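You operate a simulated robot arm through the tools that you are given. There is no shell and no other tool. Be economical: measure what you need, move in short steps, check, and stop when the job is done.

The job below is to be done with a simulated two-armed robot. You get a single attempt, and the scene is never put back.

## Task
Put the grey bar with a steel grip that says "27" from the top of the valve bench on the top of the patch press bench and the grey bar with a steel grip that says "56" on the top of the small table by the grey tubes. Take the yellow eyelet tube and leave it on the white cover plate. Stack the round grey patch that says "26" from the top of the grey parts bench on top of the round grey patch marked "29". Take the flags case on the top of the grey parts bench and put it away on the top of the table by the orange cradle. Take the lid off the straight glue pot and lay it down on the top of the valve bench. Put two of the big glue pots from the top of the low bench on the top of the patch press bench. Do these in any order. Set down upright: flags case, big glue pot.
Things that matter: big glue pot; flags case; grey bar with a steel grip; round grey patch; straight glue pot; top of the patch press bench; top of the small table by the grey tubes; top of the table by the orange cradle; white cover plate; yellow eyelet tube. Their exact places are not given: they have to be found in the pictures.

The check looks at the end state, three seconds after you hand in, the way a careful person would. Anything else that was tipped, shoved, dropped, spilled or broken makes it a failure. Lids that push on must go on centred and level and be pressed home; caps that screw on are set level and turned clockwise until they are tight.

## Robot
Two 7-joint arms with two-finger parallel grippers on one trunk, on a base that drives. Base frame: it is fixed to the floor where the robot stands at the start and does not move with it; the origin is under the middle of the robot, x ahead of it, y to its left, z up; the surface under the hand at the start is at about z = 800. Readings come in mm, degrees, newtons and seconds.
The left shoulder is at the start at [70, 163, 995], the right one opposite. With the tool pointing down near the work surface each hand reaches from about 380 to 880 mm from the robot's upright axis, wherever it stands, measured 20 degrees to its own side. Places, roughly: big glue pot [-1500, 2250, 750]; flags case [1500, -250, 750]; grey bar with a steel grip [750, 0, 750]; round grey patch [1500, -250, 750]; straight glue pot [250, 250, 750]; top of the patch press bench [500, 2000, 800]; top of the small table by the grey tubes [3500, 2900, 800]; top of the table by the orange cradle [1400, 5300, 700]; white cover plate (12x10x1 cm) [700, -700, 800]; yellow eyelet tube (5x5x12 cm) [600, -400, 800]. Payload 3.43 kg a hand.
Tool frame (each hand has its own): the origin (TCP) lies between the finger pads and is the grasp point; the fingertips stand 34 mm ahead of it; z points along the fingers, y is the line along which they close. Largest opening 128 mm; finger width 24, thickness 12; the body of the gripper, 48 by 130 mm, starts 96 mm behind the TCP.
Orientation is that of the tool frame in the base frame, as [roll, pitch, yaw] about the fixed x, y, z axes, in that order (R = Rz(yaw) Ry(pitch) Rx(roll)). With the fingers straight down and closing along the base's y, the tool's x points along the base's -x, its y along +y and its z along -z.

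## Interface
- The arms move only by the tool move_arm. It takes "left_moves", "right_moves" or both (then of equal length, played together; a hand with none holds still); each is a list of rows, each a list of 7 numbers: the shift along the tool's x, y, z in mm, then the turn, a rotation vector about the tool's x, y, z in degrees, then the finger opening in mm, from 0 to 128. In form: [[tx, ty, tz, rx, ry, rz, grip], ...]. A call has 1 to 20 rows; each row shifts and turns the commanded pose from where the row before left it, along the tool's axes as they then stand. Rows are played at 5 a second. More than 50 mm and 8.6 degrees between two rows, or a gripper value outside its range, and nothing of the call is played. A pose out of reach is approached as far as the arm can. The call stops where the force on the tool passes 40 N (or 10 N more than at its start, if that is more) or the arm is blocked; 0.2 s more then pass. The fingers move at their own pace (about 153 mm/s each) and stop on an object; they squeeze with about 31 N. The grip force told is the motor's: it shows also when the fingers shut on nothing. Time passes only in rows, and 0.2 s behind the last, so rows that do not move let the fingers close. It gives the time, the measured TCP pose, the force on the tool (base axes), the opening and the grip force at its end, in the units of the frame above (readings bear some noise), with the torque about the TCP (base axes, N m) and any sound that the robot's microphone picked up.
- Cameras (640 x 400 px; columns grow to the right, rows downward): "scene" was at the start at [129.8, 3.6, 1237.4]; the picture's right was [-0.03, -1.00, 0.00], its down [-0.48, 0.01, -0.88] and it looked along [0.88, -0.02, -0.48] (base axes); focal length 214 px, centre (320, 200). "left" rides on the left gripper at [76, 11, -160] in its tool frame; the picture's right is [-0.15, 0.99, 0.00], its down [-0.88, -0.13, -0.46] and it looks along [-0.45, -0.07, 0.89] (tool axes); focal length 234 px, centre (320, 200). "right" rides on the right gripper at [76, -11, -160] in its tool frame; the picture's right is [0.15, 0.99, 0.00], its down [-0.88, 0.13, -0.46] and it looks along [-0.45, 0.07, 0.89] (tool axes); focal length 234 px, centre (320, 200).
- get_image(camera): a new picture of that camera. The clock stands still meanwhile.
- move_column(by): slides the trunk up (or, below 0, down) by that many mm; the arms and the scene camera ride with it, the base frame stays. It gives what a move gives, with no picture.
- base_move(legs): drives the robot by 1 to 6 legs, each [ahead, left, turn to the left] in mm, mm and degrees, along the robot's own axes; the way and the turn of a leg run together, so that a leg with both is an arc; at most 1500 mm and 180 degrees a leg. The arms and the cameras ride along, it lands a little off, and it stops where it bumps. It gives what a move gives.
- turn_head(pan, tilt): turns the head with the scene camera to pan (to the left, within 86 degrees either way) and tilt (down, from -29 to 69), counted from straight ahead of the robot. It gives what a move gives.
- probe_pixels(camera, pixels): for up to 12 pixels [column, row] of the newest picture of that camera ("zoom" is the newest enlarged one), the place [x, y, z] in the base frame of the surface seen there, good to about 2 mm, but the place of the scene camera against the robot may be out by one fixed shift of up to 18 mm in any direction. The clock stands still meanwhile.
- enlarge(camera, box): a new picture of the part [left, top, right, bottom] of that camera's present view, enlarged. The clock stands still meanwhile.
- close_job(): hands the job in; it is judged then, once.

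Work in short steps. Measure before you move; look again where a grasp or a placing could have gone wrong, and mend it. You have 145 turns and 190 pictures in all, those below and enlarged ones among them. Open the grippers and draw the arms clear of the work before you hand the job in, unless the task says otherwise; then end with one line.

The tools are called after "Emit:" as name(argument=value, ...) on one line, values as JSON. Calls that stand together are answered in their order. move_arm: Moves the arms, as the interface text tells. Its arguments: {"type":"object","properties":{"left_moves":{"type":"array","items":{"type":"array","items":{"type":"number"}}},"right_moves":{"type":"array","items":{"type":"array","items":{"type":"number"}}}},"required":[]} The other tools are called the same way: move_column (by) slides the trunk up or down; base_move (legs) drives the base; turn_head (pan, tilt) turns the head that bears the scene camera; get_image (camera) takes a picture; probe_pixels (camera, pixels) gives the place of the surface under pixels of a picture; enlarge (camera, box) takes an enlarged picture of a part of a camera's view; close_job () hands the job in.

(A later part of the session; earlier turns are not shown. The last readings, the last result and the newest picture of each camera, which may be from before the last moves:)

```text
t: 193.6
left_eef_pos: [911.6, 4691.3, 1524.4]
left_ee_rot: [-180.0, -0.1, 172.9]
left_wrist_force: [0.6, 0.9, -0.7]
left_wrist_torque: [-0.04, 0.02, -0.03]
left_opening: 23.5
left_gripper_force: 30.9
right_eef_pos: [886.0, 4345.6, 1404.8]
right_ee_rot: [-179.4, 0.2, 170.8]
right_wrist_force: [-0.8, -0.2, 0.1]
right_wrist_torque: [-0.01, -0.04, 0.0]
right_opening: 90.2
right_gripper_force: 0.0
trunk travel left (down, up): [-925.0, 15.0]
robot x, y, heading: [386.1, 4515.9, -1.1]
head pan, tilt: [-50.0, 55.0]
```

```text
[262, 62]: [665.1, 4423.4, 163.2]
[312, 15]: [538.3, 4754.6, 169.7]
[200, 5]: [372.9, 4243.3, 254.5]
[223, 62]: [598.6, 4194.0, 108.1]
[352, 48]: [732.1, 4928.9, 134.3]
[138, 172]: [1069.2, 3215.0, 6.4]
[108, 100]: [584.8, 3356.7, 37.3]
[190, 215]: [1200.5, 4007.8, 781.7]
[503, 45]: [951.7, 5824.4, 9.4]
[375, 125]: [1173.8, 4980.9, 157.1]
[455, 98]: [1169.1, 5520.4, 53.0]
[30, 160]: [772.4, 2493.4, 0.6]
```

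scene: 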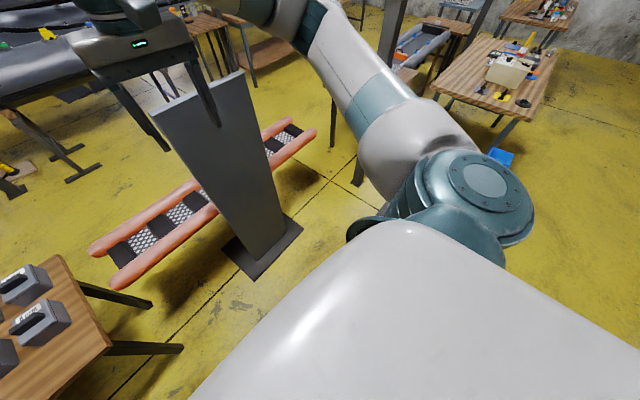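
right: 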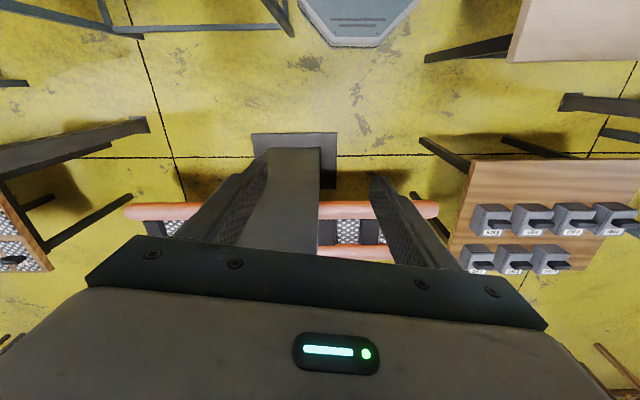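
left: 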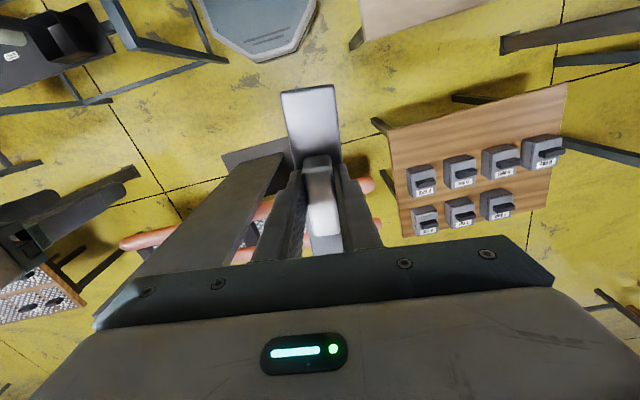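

Base footprint ≈ ±275 mm octagon, 250 mm high. Gaps here (slab–bench ≈525, post–bench ≈425, tables ≈440) are too narrow. I'll back out and try round the north end of the tool table.

Emit:
base_move(legs=[[-800, 0, 0], [0, 0, 91], [1500, 0, 0], [500, 0, 0]])

Emit:
turn_head(pan=-50, tilt=30)

Emit:
get_image(camera="scene")

Emit:
turn_head(pan=0, tilt=25)

Emit:
get_image(camera="scene")

```text
t: 211.3
left_eef_pos: [-662.6, 7027.6, 1525.6]
left_ee_rot: [-180.0, 0.1, -94.2]
left_wrist_force: [-0.7, -0.4, -2.6]
left_wrist_torque: [0.01, -0.04, -0.03]
left_opening: 23.2
left_gripper_force: 31.1
right_eef_pos: [-314.6, 7019.8, 1408.1]
right_ee_rot: [-179.6, 0.3, -96.4]
right_wrist_force: [-0.1, -0.1, -0.3]
right_wrist_torque: [0.04, -0.03, -0.02]
right_opening: 90.0
right_gripper_force: 0.0
trunk travel left (down, up): [-925.0, 15.0]
robot x, y, heading: [-456.5, 6512.3, 91.4]
head pan, tilt: [-50.0, 55.0]
```

```text
t: 212.2
left_eef_pos: [-662.1, 7030.0, 1525.8]
left_ee_rot: [-180.0, -0.1, -94.4]
left_wrist_force: [0.8, -0.3, -1.1]
left_wrist_torque: [-0.06, 0.02, 0.01]
left_opening: 23.3
left_gripper_force: 31.4
right_eef_pos: [-314.9, 7022.4, 1405.2]
right_ee_rot: [-179.4, 0.1, -96.3]
right_wrist_force: [-1.1, 1.5, 0.2]
right_wrist_torque: [-0.01, 0.01, -0.03]
right_opening: 89.8
right_gripper_force: 0.1
trunk travel left (down, up): [-925.0, 15.0]
robot x, y, heading: [-458.8, 6516.1, 91.6]
head pan, tilt: [-50.0, 30.0]
```

```text
106 pictures are left
```

scene: 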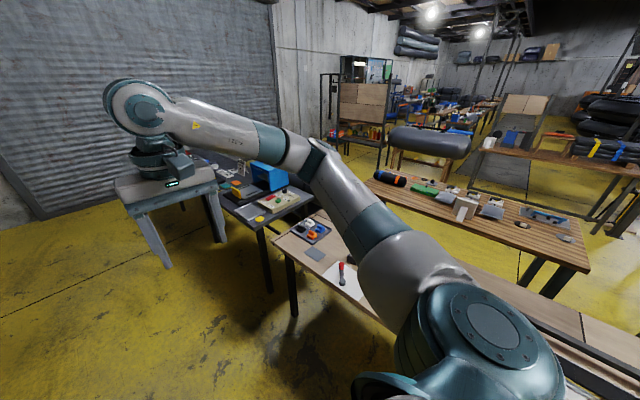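

```text
t: 213.3
left_eef_pos: [-662.5, 7028.9, 1524.7]
left_ee_rot: [-180.0, 0.0, -94.3]
left_wrist_force: [0.1, -0.3, -2.6]
left_wrist_torque: [-0.03, 0.0, 0.01]
left_opening: 23.4
left_gripper_force: 31.1
right_eef_pos: [-314.3, 7022.3, 1406.1]
right_ee_rot: [-179.3, 0.1, -96.3]
right_wrist_force: [0.0, 0.8, -0.2]
right_wrist_torque: [0.0, -0.03, -0.01]
right_opening: 90.1
right_gripper_force: 0.2
trunk travel left (down, up): [-925.0, 15.0]
robot x, y, heading: [-453.9, 6516.0, 91.6]
head pan, tilt: [0.0, 25.0]
```

```text
105 pictures are left
```

scene: 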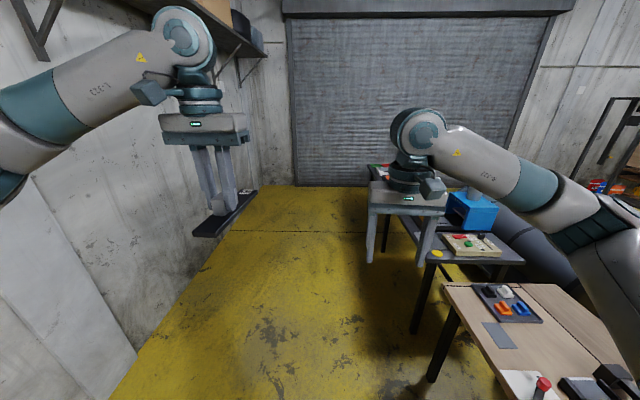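

Probe the tables' northern ends and the door wall.

Emit:
probe_pixels(camera="scene", pixels=[[445, 285], [540, 284], [524, 262], [428, 262], [368, 180], [330, 187], [500, 215], [560, 265], [450, 187], [575, 300], [210, 300], [590, 190]])

Emit:
turn_head(pan=-35, tilt=20)

Emit:
get_image(camera="scene")

```text
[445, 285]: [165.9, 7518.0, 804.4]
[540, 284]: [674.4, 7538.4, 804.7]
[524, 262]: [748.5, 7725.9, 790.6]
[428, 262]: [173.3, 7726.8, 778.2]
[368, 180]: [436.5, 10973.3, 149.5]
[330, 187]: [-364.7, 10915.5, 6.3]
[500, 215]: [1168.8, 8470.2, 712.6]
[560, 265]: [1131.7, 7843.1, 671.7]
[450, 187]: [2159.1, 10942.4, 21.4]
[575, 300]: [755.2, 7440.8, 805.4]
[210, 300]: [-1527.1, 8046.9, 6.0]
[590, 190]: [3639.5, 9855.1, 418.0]
```

```text
t: 214.3
left_eef_pos: [-662.7, 7029.8, 1525.6]
left_ee_rot: [-179.9, 0.0, -94.3]
left_wrist_force: [0.3, 0.2, -1.4]
left_wrist_torque: [-0.03, 0.02, -0.05]
left_opening: 23.0
left_gripper_force: 31.0
right_eef_pos: [-314.7, 7022.2, 1407.3]
right_ee_rot: [-179.4, 0.1, -96.4]
right_wrist_force: [0.4, -0.3, 0.2]
right_wrist_torque: [0.02, -0.03, 0.0]
right_opening: 90.1
right_gripper_force: 0.0
trunk travel left (down, up): [-925.0, 15.0]
robot x, y, heading: [-457.6, 6513.8, 91.5]
head pan, tilt: [-35.0, 20.0]
```

```text
104 pictures are left
```

scene: 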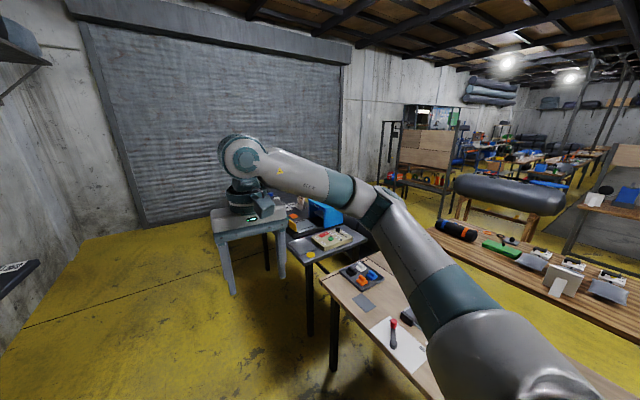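

Northern aisle is wide (wall at y≈10900). Drive to y≈9600 and look east.

Emit:
base_move(legs=[[0, 0, -1.5], [1500, 0, 0], [1500, 0, 0], [200, 0, 0], [0, 0, -90]])

Emit:
turn_head(pan=-10, tilt=25)

Emit:
get_image(camera="scene")

Emit:
get_image(camera="right")

```text
t: 234.1
left_eef_pos: [22.8, 9911.1, 1525.3]
left_ee_rot: [-179.9, 0.0, 175.9]
left_wrist_force: [0.9, -0.2, -0.6]
left_wrist_torque: [0.03, 0.07, -0.03]
left_opening: 23.5
left_gripper_force: 31.2
right_eef_pos: [15.1, 9563.7, 1404.7]
right_ee_rot: [-179.4, 0.1, 173.8]
right_wrist_force: [0.5, 0.2, -0.2]
right_wrist_torque: [0.0, -0.02, 0.01]
right_opening: 89.8
right_gripper_force: 0.2
trunk travel left (down, up): [-925.0, 15.0]
robot x, y, heading: [-489.2, 9703.5, 2.0]
head pan, tilt: [-35.0, 20.0]
```

```text
t: 235.0
left_eef_pos: [23.2, 9911.7, 1524.6]
left_ee_rot: [179.9, 0.0, 175.8]
left_wrist_force: [-0.6, 0.8, -1.9]
left_wrist_torque: [0.0, 0.02, -0.02]
left_opening: 23.5
left_gripper_force: 31.0
right_eef_pos: [16.0, 9563.2, 1405.2]
right_ee_rot: [-179.4, 0.1, 173.8]
right_wrist_force: [0.0, 0.3, 0.0]
right_wrist_torque: [0.0, -0.04, 0.0]
right_opening: 90.0
right_gripper_force: 0.0
trunk travel left (down, up): [-925.0, 15.0]
robot x, y, heading: [-490.1, 9702.0, 1.9]
head pan, tilt: [-10.0, 25.0]
```

```text
103 pictures are left
```

scene: 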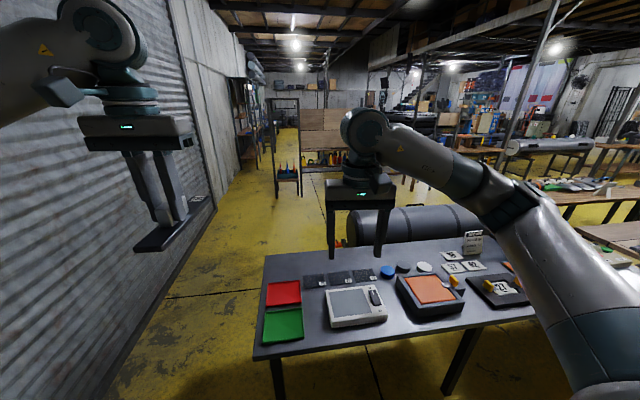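

```text
102 pictures are left
```

right: 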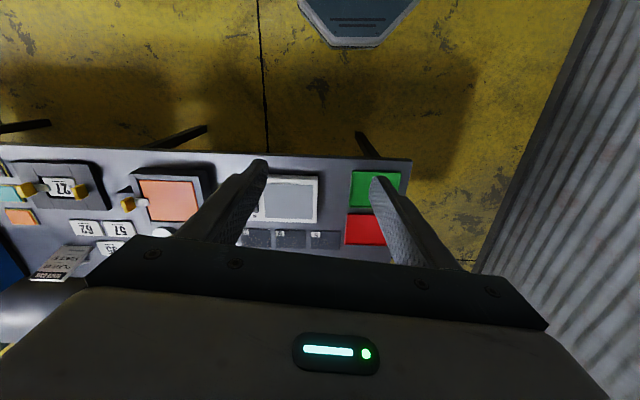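

A grey table sits ahead; the aisle passes to its left. Probe table edge, wall and objects further east.

Emit:
probe_pixels(camera="scene", pixels=[[256, 354], [267, 255], [210, 212], [110, 380], [287, 195], [300, 190], [245, 170], [275, 120], [335, 195], [350, 240], [240, 215], [460, 240]])

Emit:
enlarge(camera="scene", box=[190, 90, 430, 260])

```text
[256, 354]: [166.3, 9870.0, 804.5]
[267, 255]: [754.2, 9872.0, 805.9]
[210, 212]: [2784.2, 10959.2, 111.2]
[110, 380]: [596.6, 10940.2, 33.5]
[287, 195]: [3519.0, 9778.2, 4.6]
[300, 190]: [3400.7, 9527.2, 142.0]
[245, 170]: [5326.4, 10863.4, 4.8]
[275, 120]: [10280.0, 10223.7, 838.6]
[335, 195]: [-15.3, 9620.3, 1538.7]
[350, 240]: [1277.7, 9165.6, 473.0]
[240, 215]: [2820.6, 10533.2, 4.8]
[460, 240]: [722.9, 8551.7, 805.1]
```

```text
2.35 times, centred on (310, 175) of scene
```

zoom: 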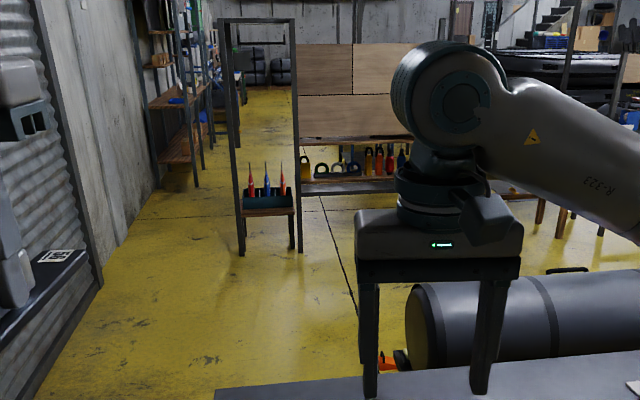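

Clear lane at y≈10250. Go there, then east to x≈1900 and look south.

Emit:
base_move(legs=[[0, 0, -2], [0, 550, 0], [1500, 0, 0], [900, 0, 0], [0, 0, -60]])

Emit:
turn_head(pan=-20, tilt=25)

Emit:
get_image(camera="scene")

```text
t: 252.6
left_eef_pos: [2348.2, 9875.1, 1525.0]
left_ee_rot: [-179.8, 0.0, 113.2]
left_wrist_force: [-0.8, 0.0, -2.0]
left_wrist_torque: [0.04, 0.03, 0.0]
left_opening: 23.5
left_gripper_force: 30.2
right_eef_pos: [2035.9, 9722.6, 1404.9]
right_ee_rot: [-179.3, 0.2, 111.1]
right_wrist_force: [0.2, -0.1, 0.5]
right_wrist_torque: [-0.01, 0.03, -0.01]
right_opening: 89.8
right_gripper_force: 0.0
trunk travel left (down, up): [-925.0, 15.0]
robot x, y, heading: [1929.1, 10234.7, -60.6]
head pan, tilt: [-10.0, 25.0]
```

```text
t: 253.4
left_eef_pos: [2346.8, 9875.6, 1525.3]
left_ee_rot: [-180.0, 0.0, 113.1]
left_wrist_force: [-0.1, -0.1, -1.3]
left_wrist_torque: [0.02, -0.01, -0.03]
left_opening: 23.5
left_gripper_force: 30.6
right_eef_pos: [2036.4, 9722.3, 1405.3]
right_ee_rot: [-179.5, 0.1, 111.2]
right_wrist_force: [-0.5, -0.1, 0.1]
right_wrist_torque: [0.0, -0.02, -0.03]
right_opening: 89.8
right_gripper_force: 0.1
trunk travel left (down, up): [-925.0, 15.0]
robot x, y, heading: [1930.9, 10235.7, -60.9]
head pan, tilt: [-20.0, 25.0]
```

```text
100 pictures are left
```

scene: 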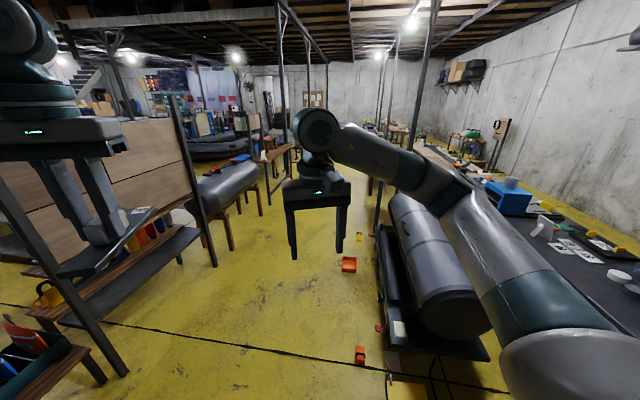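

A corridor leads south. Probe the rack edge, roll bench, and the orange items on the floor.

Emit:
probe_pixels(camera="scene", pixels=[[214, 262], [128, 372], [348, 270], [360, 362], [382, 280], [432, 375], [358, 240], [232, 248], [272, 205], [300, 230], [330, 290], [380, 330]])

Emit:
get_image(camera="left")

Emit:
enlarge(camera="scene", box=[180, 100, 420, 260])

```text
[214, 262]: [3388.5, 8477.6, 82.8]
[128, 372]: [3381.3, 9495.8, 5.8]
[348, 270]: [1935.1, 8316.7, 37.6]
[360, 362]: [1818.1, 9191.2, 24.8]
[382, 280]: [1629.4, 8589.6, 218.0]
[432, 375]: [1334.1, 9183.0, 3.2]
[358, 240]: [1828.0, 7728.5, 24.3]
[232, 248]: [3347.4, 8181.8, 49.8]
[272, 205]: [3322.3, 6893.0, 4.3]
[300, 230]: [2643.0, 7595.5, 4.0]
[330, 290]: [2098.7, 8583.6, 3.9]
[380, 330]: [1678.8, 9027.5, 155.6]
```

```text
99 pictures are left
```

left: 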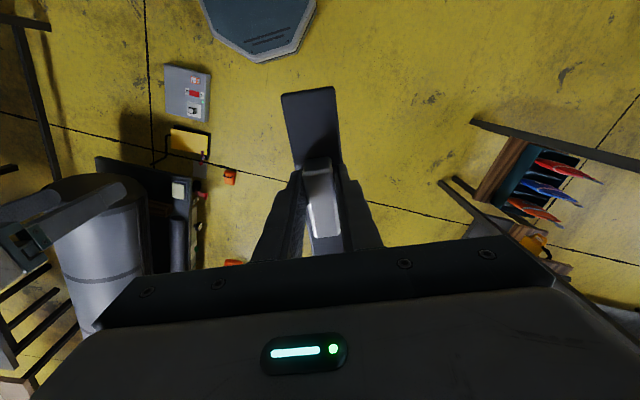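

```text
2.50 times, centred on (300, 180) of scene
```

zoom: 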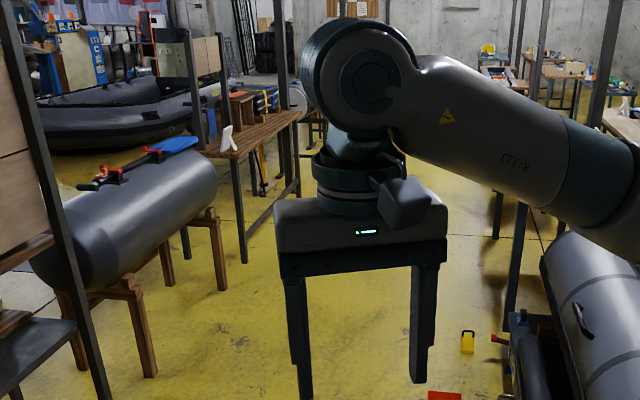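

Lane centred at x≈2650 is free. Turn to face south, strafe east 720, drive 3 m south, look again.

Emit:
base_move(legs=[[0, 0, -29.3], [0, 720, 0], [1500, 0, 0], [1500, 0, 0]])

Emit:
turn_head(pan=0, tilt=25)

Emit:
get_image(camera="scene")

```text
t: 272.9
left_eef_pos: [2794.8, 6700.6, 1524.9]
left_ee_rot: [-179.9, 0.0, 83.3]
left_wrist_force: [-0.4, 0.1, -2.0]
left_wrist_torque: [0.02, 0.0, 0.02]
left_opening: 23.3
left_gripper_force: 31.1
right_eef_pos: [2446.4, 6722.3, 1405.1]
right_ee_rot: [-179.4, 0.2, 81.1]
right_wrist_force: [0.3, -0.1, 0.0]
right_wrist_torque: [-0.02, 0.01, 0.04]
right_opening: 89.9
right_gripper_force: 0.1
trunk travel left (down, up): [-925.0, 15.0]
robot x, y, heading: [2612.0, 7218.1, -90.8]
head pan, tilt: [-20.0, 25.0]
```

```text
t: 273.7
left_eef_pos: [2795.3, 6698.0, 1525.6]
left_ee_rot: [179.9, 0.0, 83.2]
left_wrist_force: [0.7, 0.3, -2.0]
left_wrist_torque: [0.04, 0.04, -0.03]
left_opening: 23.5
left_gripper_force: 30.8
right_eef_pos: [2448.7, 6721.2, 1405.5]
right_ee_rot: [-179.5, 0.2, 81.2]
right_wrist_force: [0.0, -0.6, 0.0]
right_wrist_torque: [-0.02, -0.04, 0.0]
right_opening: 90.2
right_gripper_force: 0.0
trunk travel left (down, up): [-925.0, 15.0]
robot x, y, heading: [2612.4, 7214.7, -91.0]
head pan, tilt: [0.0, 25.0]
```

```text
97 pictures are left
```

scene: 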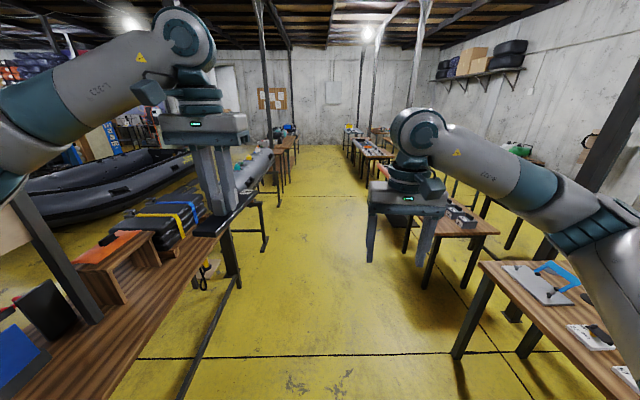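

A straight lane runs south. Probe its side limits before driving on.

Emit:
probe_pixels(camera="scene", pixels=[[236, 285], [195, 360], [262, 250], [425, 288], [458, 355], [280, 205], [355, 170], [275, 160], [490, 235], [215, 265], [380, 190], [245, 180]])

```text
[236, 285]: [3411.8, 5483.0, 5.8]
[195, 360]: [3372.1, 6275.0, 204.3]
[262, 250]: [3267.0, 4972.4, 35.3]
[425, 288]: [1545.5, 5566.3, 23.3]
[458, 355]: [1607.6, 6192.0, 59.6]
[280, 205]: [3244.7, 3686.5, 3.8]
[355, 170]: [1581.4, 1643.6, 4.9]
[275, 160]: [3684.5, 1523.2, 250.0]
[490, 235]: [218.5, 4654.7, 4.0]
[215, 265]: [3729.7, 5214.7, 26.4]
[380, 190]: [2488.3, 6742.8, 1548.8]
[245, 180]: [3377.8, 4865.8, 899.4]
```

Lane is x≈1650–3200. Drive to y≈2950 and face east towards the small table.

Emit:
base_move(legs=[[0, 0, 0.9], [1500, 0, 0], [1500, 0, 0], [1250, 0, 0], [0, 0, 90]])

Emit:
turn_head(pan=0, tilt=35)

Emit:
get_image(camera="scene")

```text
t: 298.1
left_eef_pos: [3153.4, 3192.6, 1524.8]
left_ee_rot: [180.0, 0.0, 174.8]
left_wrist_force: [-0.1, 0.3, -1.5]
left_wrist_torque: [-0.02, 0.05, -0.04]
left_opening: 23.3
left_gripper_force: 31.3
right_eef_pos: [3139.5, 2846.0, 1405.7]
right_ee_rot: [-179.5, 0.1, 172.7]
right_wrist_force: [0.0, -0.1, 0.3]
right_wrist_torque: [0.02, -0.01, -0.01]
right_opening: 89.7
right_gripper_force: 0.0
trunk travel left (down, up): [-925.0, 15.0]
robot x, y, heading: [2634.0, 2996.4, 0.8]
head pan, tilt: [0.0, 25.0]
```

```text
t: 298.8
left_eef_pos: [3153.1, 3193.4, 1525.1]
left_ee_rot: [179.9, 0.0, 174.8]
left_wrist_force: [0.5, -0.2, -1.3]
left_wrist_torque: [-0.04, 0.05, 0.02]
left_opening: 23.4
left_gripper_force: 31.0
right_eef_pos: [3140.2, 2846.5, 1406.3]
right_ee_rot: [-179.5, 0.2, 172.7]
right_wrist_force: [-0.4, -0.1, -0.4]
right_wrist_torque: [-0.01, -0.01, 0.0]
right_opening: 89.8
right_gripper_force: 0.1
trunk travel left (down, up): [-925.0, 15.0]
robot x, y, heading: [2640.1, 2994.3, 0.9]
head pan, tilt: [0.0, 35.0]
```

```text
96 pictures are left
```

scene: 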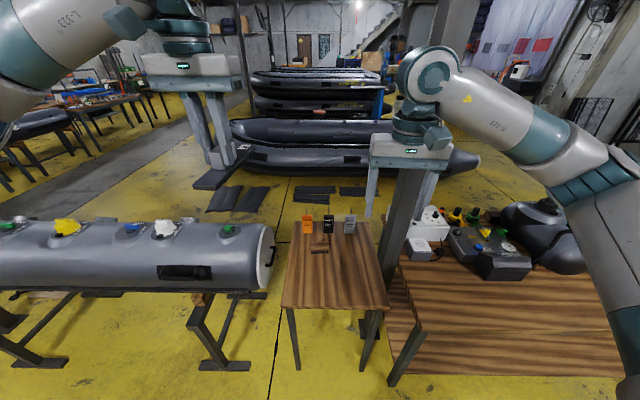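

The small table is in front (282–390, 218–308) with gadgets at its far end; its near part is free. Probe it.

Emit:
probe_pixels(camera="scene", pixels=[[284, 303], [386, 303], [292, 222], [372, 222], [335, 290], [335, 265], [319, 252], [390, 240], [272, 245], [350, 232]])

Emit:
enlarge(camera="scene", box=[260, 190, 420, 320])

```text
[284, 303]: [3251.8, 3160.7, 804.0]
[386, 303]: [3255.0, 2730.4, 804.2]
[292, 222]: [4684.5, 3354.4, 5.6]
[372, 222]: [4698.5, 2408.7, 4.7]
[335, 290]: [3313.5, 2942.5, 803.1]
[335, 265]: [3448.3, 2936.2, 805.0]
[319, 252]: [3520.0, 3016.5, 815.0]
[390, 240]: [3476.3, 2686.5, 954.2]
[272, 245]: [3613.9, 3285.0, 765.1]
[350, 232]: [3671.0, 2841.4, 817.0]
```

```text
3.08 times, centred on (340, 255) of scene
```

zoom: 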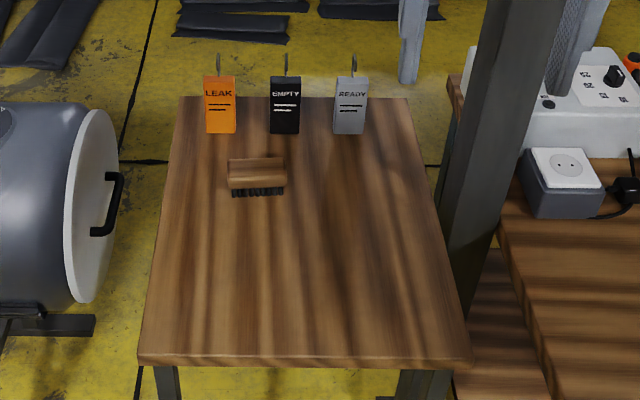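

Table x 3250–3720, y 2730–3160. I'll lower the column 400, shift the right hand aside and carry bar 56 to (3380,2930).

Emit:
move_column(by=-400)

Emit:
move_arm(left_moves=[[0, 0, 0, 0, 0, 0, 0], [0, 0, 0, 0, 0, 0, 0], [-36, -34.5, 0, 0, 0, 0, 0], [-36, -34.5, 0, 0, 0, 0, 0], [-36, -34.5, 0, 0, 0, 0, 0], [-36, -34.5, 0, 0, 0, 0, 0], [-36, -34.5, 0, 0, 0, 0, 0], [-36, -34.5, 0, 0, 0, 0, 0], [-34, -34.5, 0, 0, 0, 0, 0], [0, 0, 49, 0, 0, 0, 0], [0, 0, 49, 0, 0, 0, 0], [0, 0, 49, 0, 0, 0, 0], [0, 0, 49, 0, 0, 0, 0]], right_moves=[[30, -40, 0, 0, 0, 0, 90], [30, -40, 0, 0, 0, 0, 90], [0, 0, 0, 0, 0, 0, 90], [0, 0, 0, 0, 0, 0, 90], [0, 0, 0, 0, 0, 0, 90], [0, 0, 0, 0, 0, 0, 90], [0, 0, 0, 0, 0, 0, 90], [0, 0, 0, 0, 0, 0, 90], [0, 0, 0, 0, 0, 0, 90], [0, 0, 0, 0, 0, 0, 90], [0, 0, 0, 0, 0, 0, 90], [0, 0, 0, 0, 0, 0, 90], [0, 0, 0, 0, 0, 0, 90]])

Emit:
get_image(camera="left")

```text
t: 302.6
left_eef_pos: [3153.7, 3193.8, 1124.5]
left_ee_rot: [179.9, 0.0, 174.9]
left_wrist_force: [-0.4, 0.4, -1.1]
left_wrist_torque: [0.0, 0.03, 0.0]
left_opening: 23.4
left_gripper_force: 30.6
right_eef_pos: [3140.3, 2846.7, 1005.8]
right_ee_rot: [-179.5, 0.1, 172.7]
right_wrist_force: [-0.4, -0.1, 0.3]
right_wrist_torque: [-0.01, -0.01, -0.01]
right_opening: 90.2
right_gripper_force: 0.0
trunk travel left (down, up): [-525.0, 415.0]
robot x, y, heading: [2643.2, 2995.7, 1.1]
head pan, tilt: [0.0, 35.0]
```

```text
t: 305.4
left_eef_pos: [3348.4, 2944.5, 911.9]
left_ee_rot: [-180.0, 0.0, 175.0]
left_wrist_force: [-0.1, 0.1, -1.3]
left_wrist_torque: [0.0, 0.01, 0.03]
left_opening: 23.4
left_gripper_force: 30.7
left hand out of reach, approached as far as the arm can: row 9
right_eef_pos: [3070.7, 2772.9, 1005.9]
right_ee_rot: [-179.5, 0.1, 172.7]
right_wrist_force: [-0.6, 0.2, 1.2]
right_wrist_torque: [0.01, -0.01, 0.0]
right_opening: 90.3
right_gripper_force: 0.1
trunk travel left (down, up): [-525.0, 415.0]
robot x, y, heading: [2635.7, 2997.2, 0.7]
head pan, tilt: [0.0, 35.0]
```

```text
94 pictures are left
```

left: 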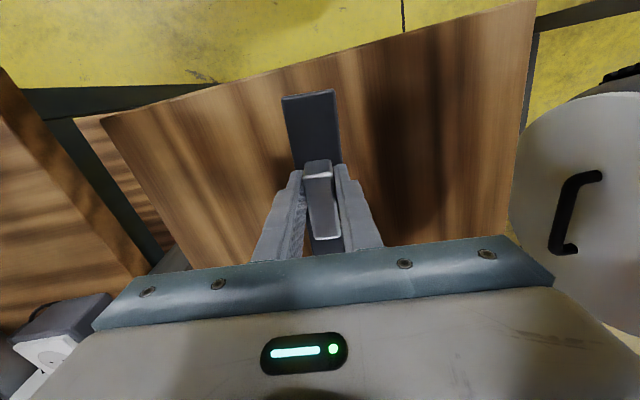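

Descend with 25 mm more forward to just above contact.

Emit:
move_arm(left_moves=[[-15, 0, 25, 0, 0, 0, 0], [-15, 0, 20, 0, 0, 0, 0], [0, 0, 10, 0, 0, 0, 0], [0, 0, 4, 0, 0, 0, 0], [0, 0, 0, 0, 0, 0, 0]])

```text
t: 306.6
left_eef_pos: [3378.1, 2942.2, 854.2]
left_ee_rot: [-180.0, 0.0, 174.8]
left_wrist_force: [-1.0, -0.5, -1.8]
left_wrist_torque: [-0.03, 0.04, 0.0]
left_opening: 23.5
left_gripper_force: 31.3
right_eef_pos: [3070.1, 2773.9, 1006.3]
right_ee_rot: [-179.5, 0.1, 172.6]
right_wrist_force: [0.1, -0.5, -0.1]
right_wrist_torque: [0.01, 0.01, -0.03]
right_opening: 89.7
right_gripper_force: 0.1
trunk travel left (down, up): [-525.0, 415.0]
robot x, y, heading: [2635.6, 2997.0, 0.7]
head pan, tilt: [0.0, 35.0]
```

Emit:
move_arm(left_moves=[[0, 0, 1.5, 0, 0, 0, 0], [0, 0, 1.5, 0, 0, 0, 0], [0, 0, 1, 0, 0, 0, 0], [0, 0, 0, 0, 0, 0, 0]])

```text
t: 307.6
left_eef_pos: [3378.0, 2942.7, 852.1]
left_ee_rot: [-180.0, 0.1, 174.8]
left_wrist_force: [0.3, 0.1, 7.0]
left_wrist_torque: [-0.04, -0.96, 0.01]
left_opening: 23.4
left_gripper_force: 30.9
right_eef_pos: [3069.7, 2774.2, 1007.9]
right_ee_rot: [-179.5, 0.2, 172.6]
right_wrist_force: [0.7, 0.1, -0.2]
right_wrist_torque: [-0.02, -0.02, -0.01]
right_opening: 89.9
right_gripper_force: 0.0
trunk travel left (down, up): [-525.0, 415.0]
robot x, y, heading: [2638.3, 2996.1, 1.0]
head pan, tilt: [0.0, 35.0]
```

Contact. Release, rise and tuck.

Emit:
move_arm(left_moves=[[0, 0, 0, 0, 0, 0, 40], [0, 0, 0, 0, 0, 0, 70], [0, 0, -40, 0, 0, 0, 70], [0, 0, -45, 0, 0, 0, 70], [0, 0, -45, 0, 0, 0, 90], [20, 10, -40, 0, 0, 0, 90], [35, 30, 0, 0, 0, 0, 90], [35, 30, 0, 0, 0, 0, 90], [35, 30, 0, 0, 0, 0, 90], [35, 30, 0, 0, 0, 0, 90], [35, 30, 0, 0, 0, 0, 90]])

Emit:
get_image(camera="left")

Emit:
enlarge(camera="scene", box=[240, 180, 440, 320])

```text
t: 310.0
left_eef_pos: [3196.6, 3118.9, 1021.6]
left_ee_rot: [-179.9, 0.1, 174.7]
left_wrist_force: [-0.1, 0.2, -0.8]
left_wrist_torque: [0.0, -0.02, 0.0]
left_opening: 89.9
left_gripper_force: 0.1
right_eef_pos: [3069.1, 2776.1, 1007.9]
right_ee_rot: [-179.3, 0.2, 172.8]
right_wrist_force: [0.6, 0.5, -0.6]
right_wrist_torque: [-0.02, -0.03, 0.01]
right_opening: 90.0
right_gripper_force: 0.0
trunk travel left (down, up): [-525.0, 415.0]
robot x, y, heading: [2637.4, 3000.8, 0.9]
head pan, tilt: [0.0, 35.0]
```

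```text
93 pictures are left
```

left: 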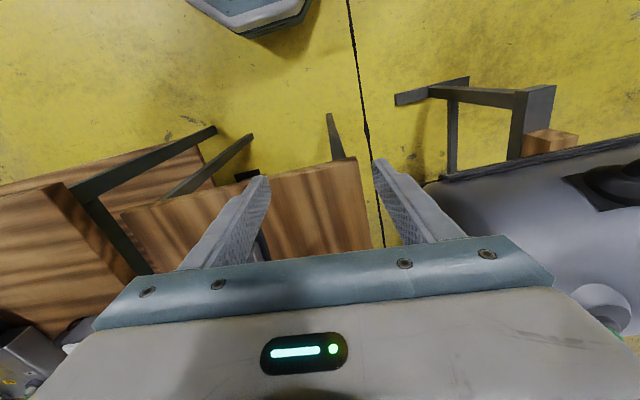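

```text
2.86 times, centred on (340, 250) of scene
```

zoom: 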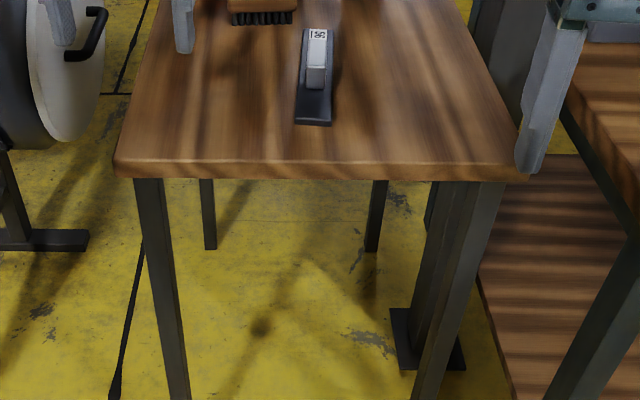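

Bar 56 sits well. Now drive down the lane to the east side of the grey parts bench, raising the column for the trip.

Emit:
move_column(by=200)

Emit:
base_move(legs=[[0, 0, -91], [1500, 0, 0], [1500, 0, 0], [200, 0, 0], [0, 0, -90]])

Emit:
turn_head(pan=0, tilt=30)

Emit:
get_image(camera="scene")

```text
t: 312.2
left_eef_pos: [3198.3, 3116.5, 1221.0]
left_ee_rot: [-180.0, 0.0, 174.8]
left_wrist_force: [0.1, 0.2, 0.0]
left_wrist_torque: [0.04, 0.01, -0.02]
left_opening: 90.1
left_gripper_force: 0.0
right_eef_pos: [3068.9, 2774.8, 1206.8]
right_ee_rot: [-179.5, 0.0, 172.7]
right_wrist_force: [0.1, -0.1, -0.2]
right_wrist_torque: [0.05, 0.01, -0.01]
right_opening: 90.0
right_gripper_force: 0.1
trunk travel left (down, up): [-725.0, 215.0]
robot x, y, heading: [2639.1, 2999.1, 0.9]
head pan, tilt: [0.0, 35.0]
```

```text
t: 335.4
left_eef_pos: [2066.4, -294.5, 1221.2]
left_ee_rot: [179.9, 0.0, -5.9]
left_wrist_force: [0.0, -0.5, 0.7]
left_wrist_torque: [-0.01, 0.0, -0.02]
left_opening: 89.8
left_gripper_force: 0.1
right_eef_pos: [2198.0, 47.9, 1207.2]
right_ee_rot: [-179.5, 0.0, -8.0]
right_wrist_force: [0.1, -0.1, 0.1]
right_wrist_torque: [0.01, -0.04, 0.04]
right_opening: 89.8
right_gripper_force: 0.1
trunk travel left (down, up): [-725.0, 215.0]
robot x, y, heading: [2628.9, -177.0, -180.1]
head pan, tilt: [0.0, 35.0]
```

```text
t: 336.1
left_eef_pos: [2066.5, -294.4, 1220.9]
left_ee_rot: [-180.0, 0.0, -5.9]
left_wrist_force: [-0.3, -0.2, -0.3]
left_wrist_torque: [0.0, -0.01, 0.01]
left_opening: 90.1
left_gripper_force: 0.0
right_eef_pos: [2196.9, 48.0, 1206.3]
right_ee_rot: [-179.4, 0.0, -7.9]
right_wrist_force: [0.1, -0.4, -0.2]
right_wrist_torque: [0.0, 0.01, -0.02]
right_opening: 89.9
right_gripper_force: 0.1
trunk travel left (down, up): [-725.0, 215.0]
robot x, y, heading: [2628.3, -179.7, -179.9]
head pan, tilt: [0.0, 30.0]
```

```text
91 pictures are left
```

scene: 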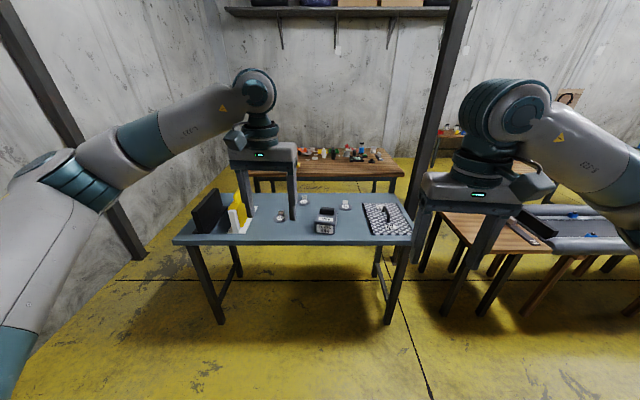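

Enlarge the parts bench to read labels.

Emit:
enlarge(camera="scene", box=[170, 170, 420, 260])

Emit:
probe_pixels(camera="scene", pixels=[[176, 242], [410, 242], [325, 215], [304, 200], [345, 205], [281, 215], [390, 215], [325, 235]])

```text
2.56 times, centred on (295, 215) of scene
```

zoom: 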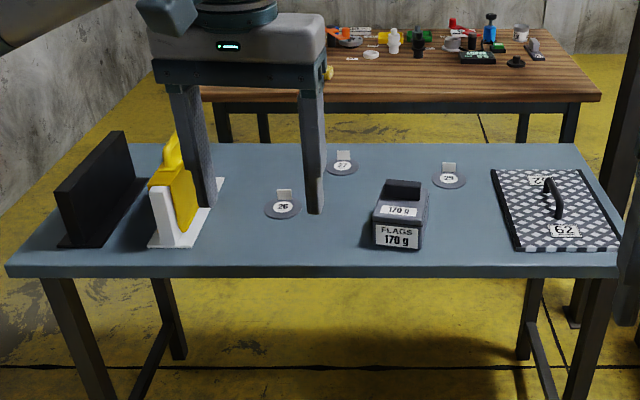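

```text
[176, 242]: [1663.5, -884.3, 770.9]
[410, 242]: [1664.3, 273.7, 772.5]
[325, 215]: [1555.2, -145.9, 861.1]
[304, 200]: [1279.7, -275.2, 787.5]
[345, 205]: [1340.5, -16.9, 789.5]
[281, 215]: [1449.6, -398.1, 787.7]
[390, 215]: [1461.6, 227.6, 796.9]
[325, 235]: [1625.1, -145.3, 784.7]
```

Flags case (1560,-145), patch 26 (1449,-398), 27 (1280,-275), 29 (1340,-17); bench edge x≈1664. Drive ahead 640 mm and take hand pictures.

Emit:
base_move(legs=[[640, 20, 0]])

Emit:
get_image(camera="left")

Emit:
get_image(camera="right")

```text
t: 339.7
left_eef_pos: [1426.5, -315.5, 1221.2]
left_ee_rot: [179.9, 0.0, -5.7]
left_wrist_force: [1.1, 1.0, 0.7]
left_wrist_torque: [0.05, -0.02, -0.01]
left_opening: 89.7
left_gripper_force: 0.1
right_eef_pos: [1559.5, 24.4, 1207.3]
right_ee_rot: [-179.6, 0.2, -7.8]
right_wrist_force: [0.1, 0.3, 0.2]
right_wrist_torque: [0.0, -0.04, 0.02]
right_opening: 90.1
right_gripper_force: 0.1
trunk travel left (down, up): [-725.0, 215.0]
robot x, y, heading: [1991.6, -202.8, -180.0]
head pan, tilt: [0.0, 30.0]
```

```text
89 pictures are left
```

left: 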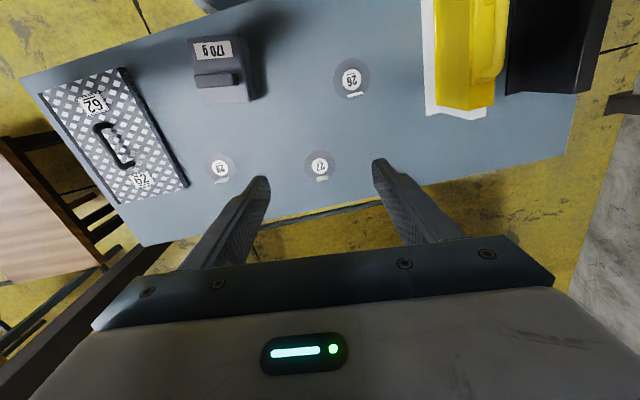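

```text
88 pictures are left
```

right: 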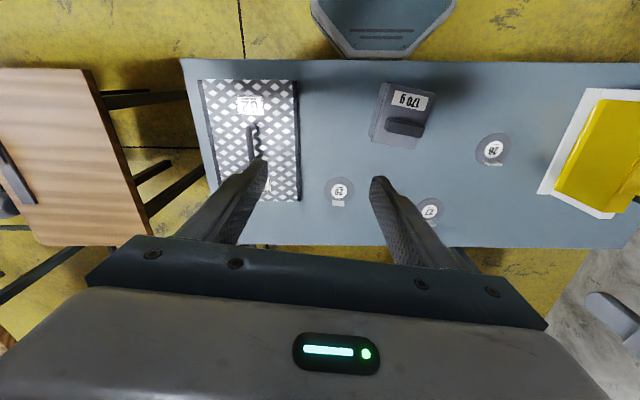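

Enlarge patches 26 and 29 in the left view, with probes.

Emit:
enlarge(camera="left", box=[320, 50, 390, 105])

Emit:
probe_pixels(camera="left", pixels=[[348, 95], [355, 94], [362, 93], [351, 60], [334, 78], [370, 78], [351, 78], [222, 181], [222, 168], [208, 168], [236, 168], [290, 100]])

Emit:
enlarge(camera="left", box=[195, 145, 255, 195])

```text
7.27 times, centred on (355, 78) of left
```

zoom: 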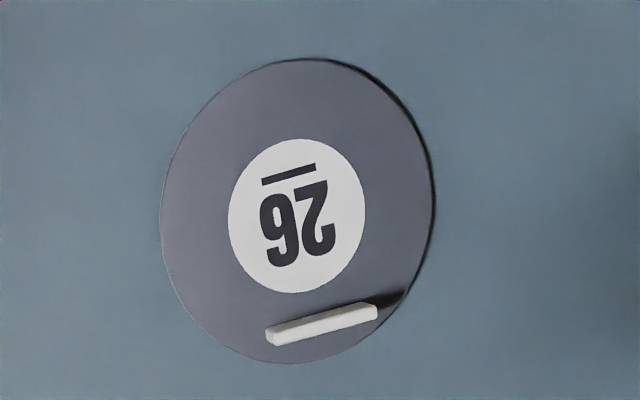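

```text
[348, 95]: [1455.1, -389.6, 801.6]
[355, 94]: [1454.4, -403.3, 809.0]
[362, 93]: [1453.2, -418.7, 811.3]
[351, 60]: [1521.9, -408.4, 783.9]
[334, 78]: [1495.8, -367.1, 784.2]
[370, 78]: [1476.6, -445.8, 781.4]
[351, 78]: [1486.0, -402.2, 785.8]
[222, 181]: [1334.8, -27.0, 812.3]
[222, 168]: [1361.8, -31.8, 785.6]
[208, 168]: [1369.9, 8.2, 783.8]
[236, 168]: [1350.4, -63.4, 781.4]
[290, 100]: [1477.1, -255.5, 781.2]
```

```text
8.00 times, centred on (225, 170) of left
```

zoom: 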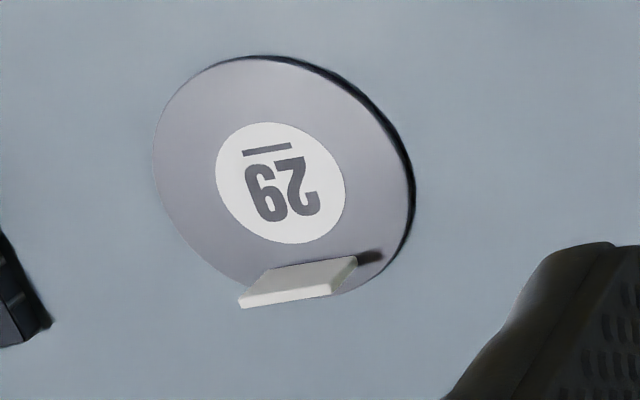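

Patches are ~79 mm discs, 4–5 mm thick, with an upright tab (31 mm long, top z≈811) near the far rim. Lower the column and hover the left hand over tab 26 at (1454,-404).

Emit:
move_column(by=-220)

Emit:
move_arm(left_moves=[[12, 28, 33, 0, 0, 0, 70], [12, 28, 33, 0, 0, 0, 70], [12, 29, 33, 0, 0, 0, 70], [0, 0, 0, 0, 0, 0, 70]])

Emit:
get_image(camera="left")

Emit:
enlarge(camera="left", box=[260, 90, 380, 180])

```text
t: 342.0
left_eef_pos: [1427.3, -316.3, 1000.9]
left_ee_rot: [180.0, -0.1, -5.7]
left_wrist_force: [-0.4, 0.2, 0.5]
left_wrist_torque: [0.01, -0.02, -0.01]
left_opening: 90.0
left_gripper_force: 0.1
right_eef_pos: [1560.2, 26.1, 985.7]
right_ee_rot: [-179.5, 0.2, -7.8]
right_wrist_force: [0.9, 0.3, -0.6]
right_wrist_torque: [0.02, 0.01, -0.01]
right_opening: 90.2
right_gripper_force: 0.0
trunk travel left (down, up): [-505.0, 435.0]
robot x, y, heading: [1992.7, -201.1, -180.0]
head pan, tilt: [0.0, 30.0]
```

```text
t: 343.0
left_eef_pos: [1454.9, -404.1, 902.1]
left_ee_rot: [180.0, 0.0, -5.9]
left_wrist_force: [0.7, 0.6, 0.2]
left_wrist_torque: [-0.07, 0.0, 0.0]
left_opening: 70.0
left_gripper_force: 0.0
right_eef_pos: [1559.2, 26.7, 986.6]
right_ee_rot: [-179.5, 0.1, -7.9]
right_wrist_force: [-0.3, -0.9, 0.3]
right_wrist_torque: [0.0, -0.01, -0.02]
right_opening: 90.2
right_gripper_force: 0.1
trunk travel left (down, up): [-505.0, 435.0]
robot x, y, heading: [1992.1, -202.1, -179.9]
head pan, tilt: [0.0, 30.0]
```

```text
85 pictures are left
```

left: 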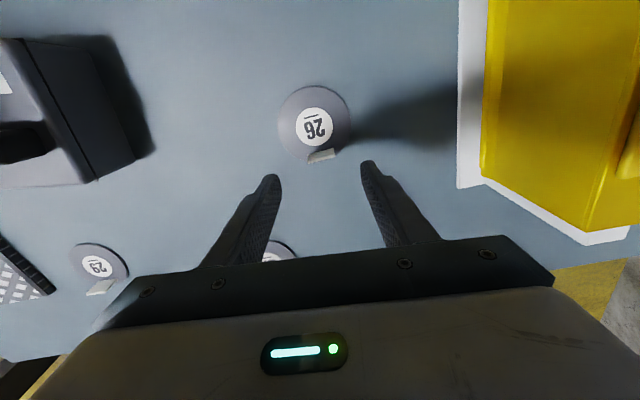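

```text
4.44 times, centred on (320, 135) of left
```

zoom: 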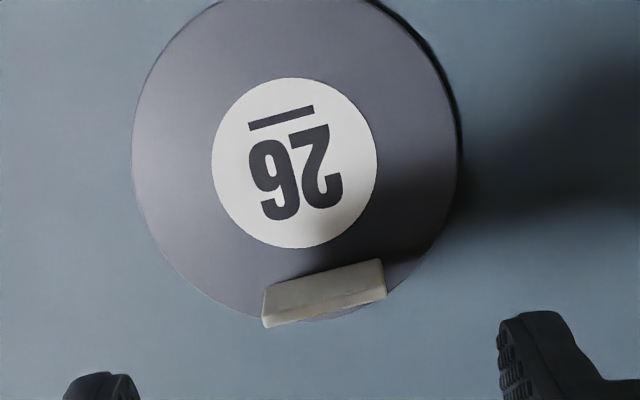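

Probe tab edges precisely.

Emit:
probe_pixels(camera="zoom", pixels=[[275, 318], [380, 292], [275, 292], [375, 266], [325, 280], [328, 305], [295, 163], [140, 180], [455, 160], [328, 312], [300, 318], [345, 306]])

```text
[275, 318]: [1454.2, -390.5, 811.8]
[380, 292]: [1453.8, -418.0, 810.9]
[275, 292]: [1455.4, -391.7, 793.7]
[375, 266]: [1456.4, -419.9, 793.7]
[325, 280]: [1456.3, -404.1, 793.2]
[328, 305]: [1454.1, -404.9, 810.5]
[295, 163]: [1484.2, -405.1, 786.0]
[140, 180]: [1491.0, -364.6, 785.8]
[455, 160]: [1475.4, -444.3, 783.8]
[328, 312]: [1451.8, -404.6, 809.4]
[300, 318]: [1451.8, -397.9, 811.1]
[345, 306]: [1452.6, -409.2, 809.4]
```

Tab centre (1454,-404.5), disc centre (1484,-404.5). Descend 78 mm, grip, lift 60.

Emit:
move_arm(left_moves=[[0, 0, 45, 0, 0, 0, 60], [0, 0, 33, 0, 0, 0, 60], [0, 0, 0, 0, 0, 0, 0], [0, 0, 0, 0, 0, 0, 0], [0, 0, -10, 0, 0, 0, 0], [0, 0, -50, 0, 0, 0, 0]])

Emit:
get_image(camera="left")

Emit:
enlarge(camera="scene", box=[180, 190, 460, 360])

```text
t: 344.4
left_eef_pos: [1453.8, -400.7, 875.9]
left_ee_rot: [179.9, -0.5, -6.0]
left_wrist_force: [-0.2, 0.0, -1.0]
left_wrist_torque: [-0.05, -0.07, 0.02]
left_opening: 0.0
left_gripper_force: 31.2
right_eef_pos: [1557.5, 28.1, 982.2]
right_ee_rot: [-179.5, -0.1, -7.9]
right_wrist_force: [0.0, -0.5, -0.5]
right_wrist_torque: [-0.04, -0.04, -0.02]
right_opening: 90.0
right_gripper_force: 0.0
trunk travel left (down, up): [-505.0, 435.0]
robot x, y, heading: [1987.7, -202.4, -179.6]
head pan, tilt: [0.0, 30.0]
```

```text
83 pictures are left
```

left: 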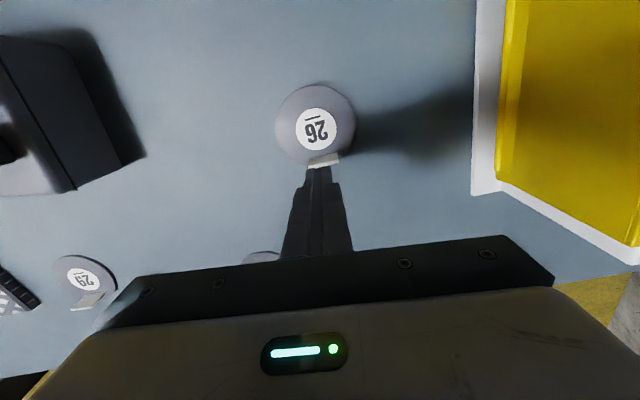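

```text
2.29 times, centred on (320, 275) of scene
```

zoom: 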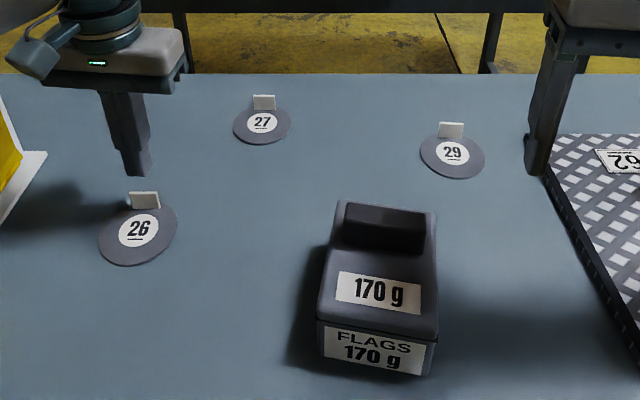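

The grip slipped: the thin tab twisted out (opening 0). I'll grip across its thickness instead: raise, open and turn the left wrist 90°, then re-measure.

Emit:
move_arm(left_moves=[[0, 0, -40, 0, 0, 0, 0], [0, 0, -40, 0, 0, 0, 60], [0, 0, 0, 0, 0, -8.4, 60], [0, 0, 0, 0, 0, -8.4, 60], [0, 0, 0, 0, 0, -8.4, 60], [0, 0, 0, 0, 0, -8.4, 60], [0, 0, 0, 0, 0, -8.4, 60], [0, 0, 0, 0, 0, -8.4, 60], [0, 0, 0, 0, 0, -8.4, 60], [0, 0, 0, 0, 0, -8.4, 60], [0, 0, 0, 0, 0, -8.4, 60], [0, 0, 0, 0, 0, -8.4, 60], [0, 0, 0, 0, 0, 0, 60]])

Emit:
get_image(camera="left")

```text
t: 347.2
left_eef_pos: [1454.0, -404.1, 962.2]
left_ee_rot: [180.0, 0.0, 78.4]
left_wrist_force: [0.1, 0.0, 1.0]
left_wrist_torque: [-0.02, -0.02, 0.02]
left_opening: 60.0
left_gripper_force: 0.1
right_eef_pos: [1558.5, 25.7, 987.1]
right_ee_rot: [-179.5, 0.2, -7.8]
right_wrist_force: [-0.5, 0.4, 0.1]
right_wrist_torque: [-0.04, -0.01, 0.04]
right_opening: 89.9
right_gripper_force: 0.1
trunk travel left (down, up): [-505.0, 435.0]
robot x, y, heading: [1993.3, -200.3, -180.1]
head pan, tilt: [0.0, 30.0]
```

```text
81 pictures are left
```

left: 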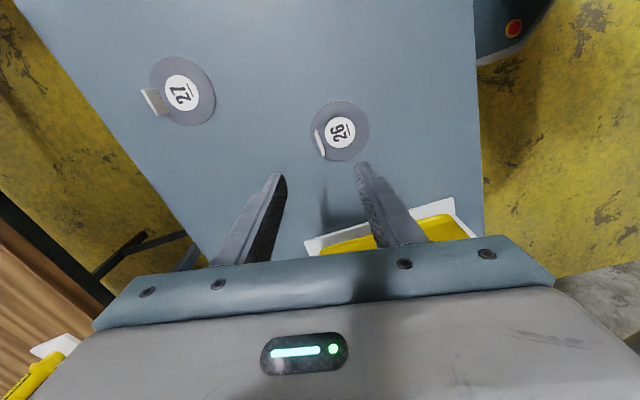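

Rotation works (yaw 78). Enlarge and probe patch 26's tab.

Emit:
enlarge(camera="left", box=[295, 90, 385, 170])

```text
5.00 times, centred on (340, 130) of left
```

zoom: 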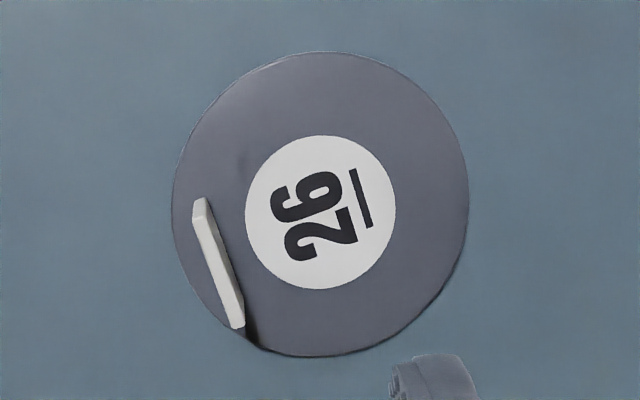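

Emit:
probe_pixels(camera="zoom", pixels=[[202, 215], [238, 318], [220, 270], [198, 205], [206, 212], [232, 322], [241, 312], [320, 210], [180, 150], [465, 180], [315, 54], [300, 353]])

```text
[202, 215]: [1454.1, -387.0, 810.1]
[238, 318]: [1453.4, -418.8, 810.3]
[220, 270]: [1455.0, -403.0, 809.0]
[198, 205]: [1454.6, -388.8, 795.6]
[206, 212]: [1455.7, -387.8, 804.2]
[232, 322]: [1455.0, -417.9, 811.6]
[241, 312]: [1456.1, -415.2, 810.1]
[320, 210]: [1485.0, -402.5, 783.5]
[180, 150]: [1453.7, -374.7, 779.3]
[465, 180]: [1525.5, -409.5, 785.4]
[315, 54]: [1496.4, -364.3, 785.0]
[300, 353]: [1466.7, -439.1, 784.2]
```

Tab centre (1454.5,-403), along y. Turn 10.5° more, descend to z 822, close across the 4–5 mm thickness.

Emit:
move_arm(left_moves=[[0, 0, 0, 0, 0, -5.3, 50], [0, 0, 0, 0, 0, -5.2, 50], [1, 0.5, 45, 0, 0, 0, 40], [0, 0, 45, 0, 0, 0, 40], [0, 0, 30, 0, 0, 0, 40], [0, 0, 20, 0, 0, 0, 40], [0, 0, 0, 0, 0, 0, 40]])

Emit:
get_image(camera="left")

```text
t: 349.0
left_eef_pos: [1445.0, -401.5, 852.4]
left_ee_rot: [-176.6, -0.3, 89.3]
left_wrist_force: [0.2, 0.2, -0.2]
left_wrist_torque: [0.0, 0.02, 0.02]
left_opening: 39.8
left_gripper_force: 0.0
right_eef_pos: [1563.3, 28.9, 985.9]
right_ee_rot: [-179.8, 0.4, -7.8]
right_wrist_force: [0.2, 0.5, -0.1]
right_wrist_torque: [0.03, 0.04, -0.03]
right_opening: 89.9
right_gripper_force: 0.0
trunk travel left (down, up): [-505.0, 435.0]
robot x, y, heading: [1988.0, -196.5, -179.7]
head pan, tilt: [0.0, 30.0]
stopped in row 7 (left hand): the arm was blocked; the commanded pose is now the measured one
```

```text
79 pictures are left
```

left: 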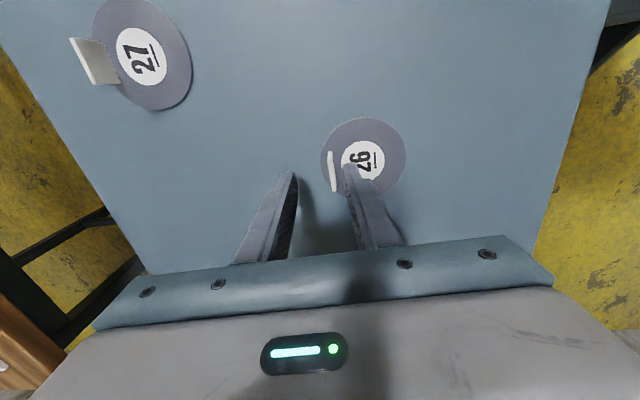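

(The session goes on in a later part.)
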